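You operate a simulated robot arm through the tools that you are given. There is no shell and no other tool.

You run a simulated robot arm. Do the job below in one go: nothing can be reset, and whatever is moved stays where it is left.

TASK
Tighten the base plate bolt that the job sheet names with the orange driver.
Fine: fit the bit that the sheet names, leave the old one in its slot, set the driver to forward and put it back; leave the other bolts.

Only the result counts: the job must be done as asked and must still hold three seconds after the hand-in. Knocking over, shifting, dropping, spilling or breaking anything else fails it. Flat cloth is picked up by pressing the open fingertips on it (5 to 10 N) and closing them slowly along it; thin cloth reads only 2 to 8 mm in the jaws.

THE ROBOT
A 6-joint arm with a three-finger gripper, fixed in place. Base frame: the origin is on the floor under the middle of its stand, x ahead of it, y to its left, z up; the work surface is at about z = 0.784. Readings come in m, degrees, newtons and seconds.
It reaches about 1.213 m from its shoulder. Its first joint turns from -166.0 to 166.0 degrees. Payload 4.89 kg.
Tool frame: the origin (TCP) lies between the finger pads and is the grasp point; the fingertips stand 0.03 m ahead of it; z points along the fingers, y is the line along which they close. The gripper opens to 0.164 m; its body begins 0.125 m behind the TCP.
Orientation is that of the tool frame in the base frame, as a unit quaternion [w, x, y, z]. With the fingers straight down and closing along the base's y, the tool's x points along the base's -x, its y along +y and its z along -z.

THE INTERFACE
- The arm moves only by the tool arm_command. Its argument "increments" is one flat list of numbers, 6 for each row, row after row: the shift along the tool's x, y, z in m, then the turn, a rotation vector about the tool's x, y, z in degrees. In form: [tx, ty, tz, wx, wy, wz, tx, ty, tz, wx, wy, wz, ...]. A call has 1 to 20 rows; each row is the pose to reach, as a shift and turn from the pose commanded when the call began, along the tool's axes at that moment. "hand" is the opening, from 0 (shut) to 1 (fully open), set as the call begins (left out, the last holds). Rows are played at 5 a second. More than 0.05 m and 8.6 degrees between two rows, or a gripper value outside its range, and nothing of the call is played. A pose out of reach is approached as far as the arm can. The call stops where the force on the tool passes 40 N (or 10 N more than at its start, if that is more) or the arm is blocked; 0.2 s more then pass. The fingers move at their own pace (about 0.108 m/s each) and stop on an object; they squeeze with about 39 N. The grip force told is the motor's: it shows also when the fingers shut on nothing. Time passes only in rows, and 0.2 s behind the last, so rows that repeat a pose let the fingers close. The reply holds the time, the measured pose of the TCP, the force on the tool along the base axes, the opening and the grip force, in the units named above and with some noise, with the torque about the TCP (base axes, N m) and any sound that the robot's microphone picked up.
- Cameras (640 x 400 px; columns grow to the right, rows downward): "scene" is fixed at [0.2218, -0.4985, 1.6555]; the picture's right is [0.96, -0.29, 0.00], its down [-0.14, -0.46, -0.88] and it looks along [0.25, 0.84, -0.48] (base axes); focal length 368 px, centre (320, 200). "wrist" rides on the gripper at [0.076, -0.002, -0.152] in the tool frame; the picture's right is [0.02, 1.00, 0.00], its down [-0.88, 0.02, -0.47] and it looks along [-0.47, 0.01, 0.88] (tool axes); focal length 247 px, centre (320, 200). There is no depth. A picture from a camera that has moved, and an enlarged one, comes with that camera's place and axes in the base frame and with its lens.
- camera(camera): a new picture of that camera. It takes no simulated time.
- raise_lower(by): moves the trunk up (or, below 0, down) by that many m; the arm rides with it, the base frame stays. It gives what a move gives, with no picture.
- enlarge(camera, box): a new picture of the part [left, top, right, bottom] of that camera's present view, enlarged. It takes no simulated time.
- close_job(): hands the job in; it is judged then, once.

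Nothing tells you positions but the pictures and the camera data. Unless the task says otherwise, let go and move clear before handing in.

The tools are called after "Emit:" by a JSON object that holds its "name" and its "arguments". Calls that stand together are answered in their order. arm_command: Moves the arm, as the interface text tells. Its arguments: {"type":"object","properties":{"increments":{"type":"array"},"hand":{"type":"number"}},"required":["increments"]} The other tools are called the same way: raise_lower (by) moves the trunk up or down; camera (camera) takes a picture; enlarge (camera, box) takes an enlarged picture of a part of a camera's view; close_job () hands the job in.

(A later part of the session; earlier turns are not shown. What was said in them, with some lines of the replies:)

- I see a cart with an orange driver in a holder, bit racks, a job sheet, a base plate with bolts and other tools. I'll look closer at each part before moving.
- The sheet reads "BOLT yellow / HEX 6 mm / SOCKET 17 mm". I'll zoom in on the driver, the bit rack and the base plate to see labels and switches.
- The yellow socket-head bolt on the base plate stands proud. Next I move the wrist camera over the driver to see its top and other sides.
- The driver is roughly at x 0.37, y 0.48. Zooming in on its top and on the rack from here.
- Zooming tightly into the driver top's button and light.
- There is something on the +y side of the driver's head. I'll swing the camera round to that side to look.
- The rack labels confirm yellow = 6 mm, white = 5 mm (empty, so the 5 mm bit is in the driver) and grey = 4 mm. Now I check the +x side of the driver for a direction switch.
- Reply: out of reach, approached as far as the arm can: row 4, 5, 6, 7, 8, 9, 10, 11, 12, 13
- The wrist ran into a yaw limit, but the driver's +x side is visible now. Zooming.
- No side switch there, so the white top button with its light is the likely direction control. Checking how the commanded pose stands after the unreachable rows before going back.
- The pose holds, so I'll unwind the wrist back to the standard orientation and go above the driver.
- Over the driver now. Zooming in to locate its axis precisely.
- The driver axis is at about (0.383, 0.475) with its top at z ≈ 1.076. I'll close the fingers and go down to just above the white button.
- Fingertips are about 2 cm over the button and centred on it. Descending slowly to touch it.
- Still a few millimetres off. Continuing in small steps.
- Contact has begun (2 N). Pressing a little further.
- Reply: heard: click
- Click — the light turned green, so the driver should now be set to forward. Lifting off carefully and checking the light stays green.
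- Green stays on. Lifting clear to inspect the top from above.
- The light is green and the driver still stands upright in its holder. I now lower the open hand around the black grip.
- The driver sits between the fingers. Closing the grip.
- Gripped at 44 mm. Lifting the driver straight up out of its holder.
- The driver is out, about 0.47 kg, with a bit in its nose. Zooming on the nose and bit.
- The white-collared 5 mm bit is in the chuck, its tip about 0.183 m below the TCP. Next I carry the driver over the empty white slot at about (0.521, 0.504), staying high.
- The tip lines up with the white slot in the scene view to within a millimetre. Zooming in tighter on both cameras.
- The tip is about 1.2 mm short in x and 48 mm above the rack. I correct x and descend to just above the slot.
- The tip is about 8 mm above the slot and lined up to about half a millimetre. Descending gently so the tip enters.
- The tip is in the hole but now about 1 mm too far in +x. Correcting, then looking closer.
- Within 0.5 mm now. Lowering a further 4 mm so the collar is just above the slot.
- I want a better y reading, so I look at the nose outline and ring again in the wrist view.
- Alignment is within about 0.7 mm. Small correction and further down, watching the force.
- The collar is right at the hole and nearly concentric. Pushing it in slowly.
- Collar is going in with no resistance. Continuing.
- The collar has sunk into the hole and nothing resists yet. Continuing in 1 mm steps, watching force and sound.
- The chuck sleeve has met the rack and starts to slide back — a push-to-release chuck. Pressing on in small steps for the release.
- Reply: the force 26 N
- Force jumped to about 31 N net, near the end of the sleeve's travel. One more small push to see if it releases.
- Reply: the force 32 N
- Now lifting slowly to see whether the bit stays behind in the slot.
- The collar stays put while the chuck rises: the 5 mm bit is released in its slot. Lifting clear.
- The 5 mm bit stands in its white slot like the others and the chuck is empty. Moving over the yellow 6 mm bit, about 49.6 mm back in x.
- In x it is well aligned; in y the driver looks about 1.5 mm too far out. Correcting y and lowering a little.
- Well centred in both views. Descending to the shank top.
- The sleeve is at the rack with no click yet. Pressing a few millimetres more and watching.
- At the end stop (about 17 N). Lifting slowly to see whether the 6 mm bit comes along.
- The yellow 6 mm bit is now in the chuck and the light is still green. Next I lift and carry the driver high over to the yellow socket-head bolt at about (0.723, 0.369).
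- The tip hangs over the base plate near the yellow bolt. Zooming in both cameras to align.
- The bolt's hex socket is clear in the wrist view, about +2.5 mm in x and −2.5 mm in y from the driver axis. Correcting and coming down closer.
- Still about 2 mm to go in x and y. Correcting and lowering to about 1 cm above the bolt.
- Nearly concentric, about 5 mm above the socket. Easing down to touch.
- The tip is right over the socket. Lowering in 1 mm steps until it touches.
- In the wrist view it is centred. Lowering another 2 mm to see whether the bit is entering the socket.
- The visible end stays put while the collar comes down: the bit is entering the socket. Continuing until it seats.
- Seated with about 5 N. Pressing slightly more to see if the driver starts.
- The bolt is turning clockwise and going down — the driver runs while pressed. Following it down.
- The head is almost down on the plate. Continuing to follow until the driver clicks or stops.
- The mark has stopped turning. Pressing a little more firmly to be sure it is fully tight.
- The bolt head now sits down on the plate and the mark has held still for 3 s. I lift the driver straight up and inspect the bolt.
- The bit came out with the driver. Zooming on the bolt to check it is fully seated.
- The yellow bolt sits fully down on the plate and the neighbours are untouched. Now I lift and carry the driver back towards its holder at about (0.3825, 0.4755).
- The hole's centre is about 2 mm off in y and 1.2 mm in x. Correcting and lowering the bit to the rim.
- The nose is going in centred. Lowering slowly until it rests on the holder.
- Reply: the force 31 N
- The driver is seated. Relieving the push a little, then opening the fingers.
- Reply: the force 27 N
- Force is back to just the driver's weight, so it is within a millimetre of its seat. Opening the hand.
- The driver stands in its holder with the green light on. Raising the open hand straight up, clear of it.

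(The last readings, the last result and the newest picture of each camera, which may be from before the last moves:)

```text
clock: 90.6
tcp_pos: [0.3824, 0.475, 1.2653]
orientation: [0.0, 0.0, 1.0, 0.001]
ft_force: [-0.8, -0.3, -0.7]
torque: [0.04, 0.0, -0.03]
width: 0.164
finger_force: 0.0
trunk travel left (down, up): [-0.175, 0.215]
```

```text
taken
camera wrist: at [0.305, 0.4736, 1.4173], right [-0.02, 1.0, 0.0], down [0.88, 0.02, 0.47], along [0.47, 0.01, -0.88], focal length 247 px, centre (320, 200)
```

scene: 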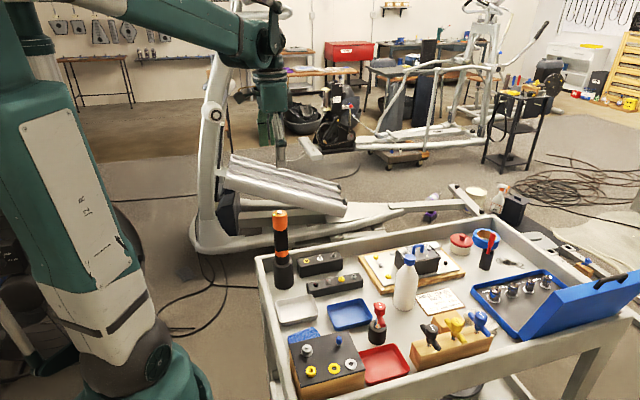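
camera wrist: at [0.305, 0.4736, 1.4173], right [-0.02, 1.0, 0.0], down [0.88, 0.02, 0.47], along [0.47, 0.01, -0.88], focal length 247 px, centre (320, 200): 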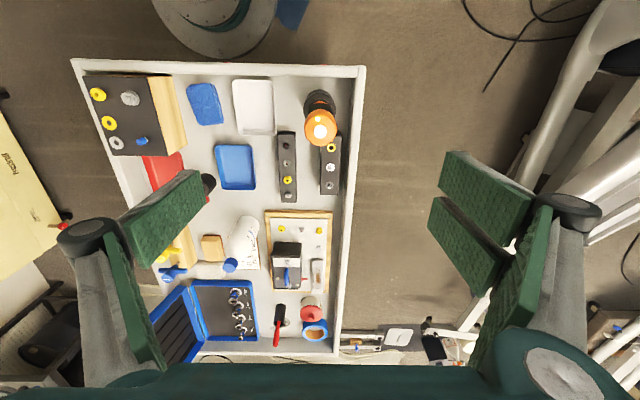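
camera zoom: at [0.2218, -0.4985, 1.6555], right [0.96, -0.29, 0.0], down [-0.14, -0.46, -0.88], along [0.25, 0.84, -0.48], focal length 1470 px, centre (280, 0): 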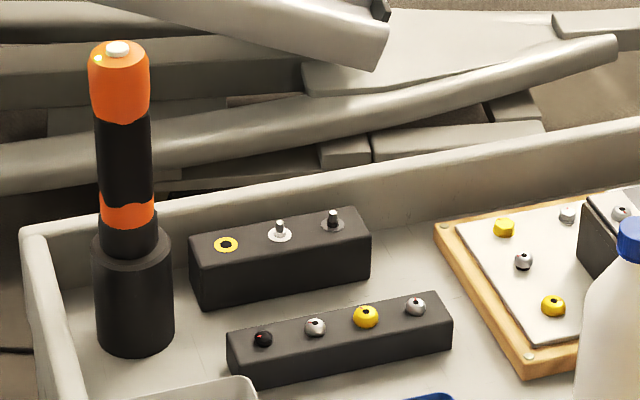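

Everything stands as it should. Before handing in, I compare the tightened bolt with its surroundings at full zoom, and check the light.

Emit:
{"name": "enlarge", "arguments": {"camera": "scene", "box": [378, 262, 402, 286]}}

Emit:
{"name": "enlarge", "arguments": {"camera": "scene", "box": [330, 268, 354, 292]}}

Emit:
{"name": "enlarge", "arguments": {"camera": "wrist", "box": [300, 88, 340, 148]}}

Emit:
{"name": "enlarge", "arguments": {"camera": "wrist", "box": [262, 208, 336, 268]}}

Emit:
{"name": "enlarge", "arguments": {"camera": "scene", "box": [256, 200, 304, 230]}}

```text
16.00 times, centred on (390, 274) of scene
camera zoom: at [0.2218, -0.4985, 1.6555], right [0.96, -0.29, 0.0], down [-0.14, -0.46, -0.88], along [0.25, 0.84, -0.48], focal length 5880 px, centre (-800, -984)
```

zoom: 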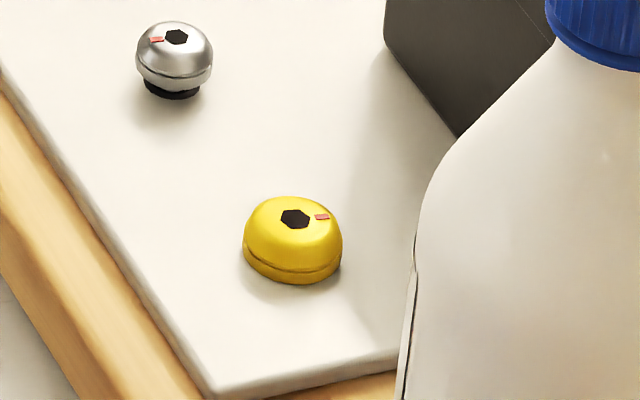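

```text
16.00 times, centred on (342, 280) of scene
camera zoom: at [0.2218, -0.4985, 1.6555], right [0.96, -0.29, 0.0], down [-0.14, -0.46, -0.88], along [0.25, 0.84, -0.48], focal length 5880 px, centre (-32, -1080)
```

zoom: 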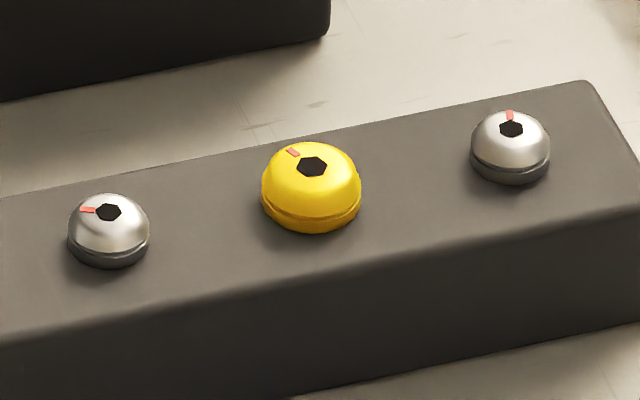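

```text
6.67 times, centred on (320, 118) of wrist
camera zoom: at [0.305, 0.4736, 1.4173], right [-0.02, 1.0, 0.0], down [0.88, 0.02, 0.47], along [0.47, 0.01, -0.88], focal length 1646 px, centre (320, 747)
```

zoom: 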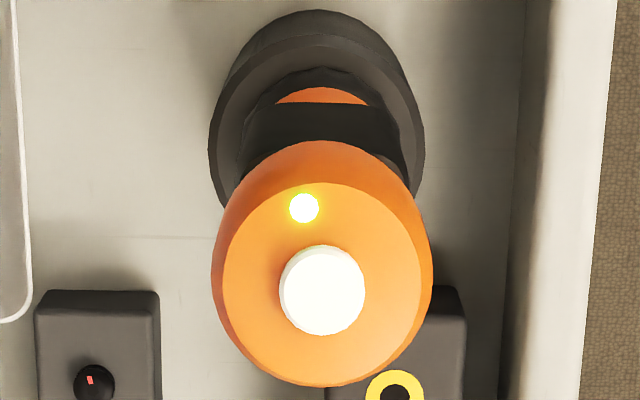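

```text
6.67 times, centred on (299, 238) of wrist
camera zoom: at [0.305, 0.4736, 1.4173], right [-0.02, 1.0, 0.0], down [0.88, 0.02, 0.47], along [0.47, 0.01, -0.88], focal length 1646 px, centre (460, -53)
```

zoom: 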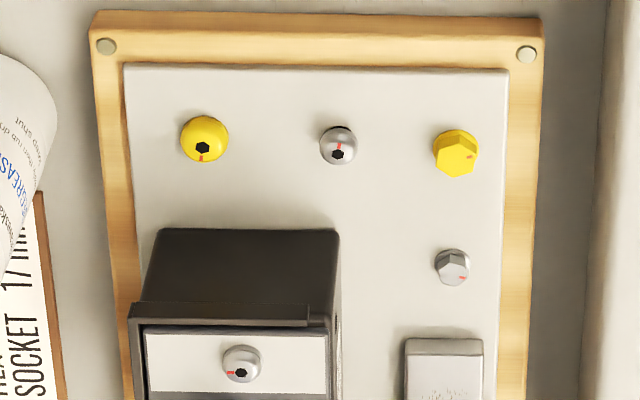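

```text
13.33 times, centred on (280, 215) of scene
camera zoom: at [0.2218, -0.4985, 1.6555], right [0.96, -0.29, 0.0], down [-0.14, -0.46, -0.88], along [0.25, 0.84, -0.48], focal length 4900 px, centre (853, 0)
```

zoom: 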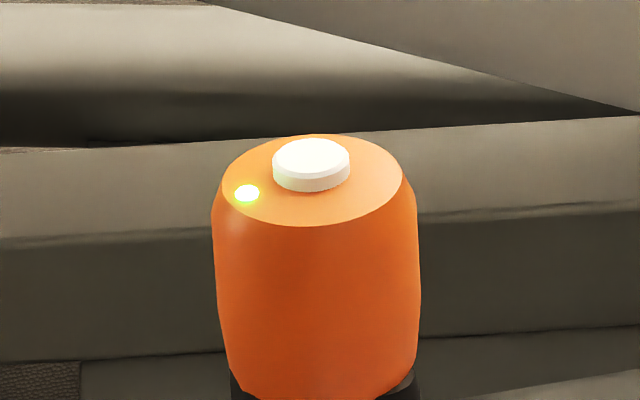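

The job is done as far as the pictures show:

- **Bolt:** the yellow base-plate bolt is seated flush.
- **Bits:** the 5 mm bit is back in its white slot. The 6 mm bit went into the holder with the driver, and its yellow slot is empty.
- **Driver:** it is in its holder with the forward light green.
- **The rest:** the other bolts and items look undisturbed, and the hand is clear.

I'm handing in.

Emit:
{"name": "close_job", "arguments": {}}

```text
The job is handed in.
```

I tightened the yellow socket-head bolt on the base plate with the 6 mm bit, as the sheet says, and handed the job in. The hand-in gave no verdict.

- **Bolt:** it turned clockwise until its head sat flat on the plate. The mark on it then stayed still for about 3 seconds while I kept pressing. I heard no clutch click, so I'm judging tightness by that and by how it looks.
- **Bits:** the 5 mm bit that was in the driver is in its white slot, and the 6 mm bit is in the driver.
- **Driver:** I pressed its top button once. The light went from amber to green, and the driver then ran in the tightening direction. It is back upright in its holder with the light still green.
- **Everything else:** the other bolts and the items on the cart looked unmoved in the last pictures, and the hand is clear above the holder.
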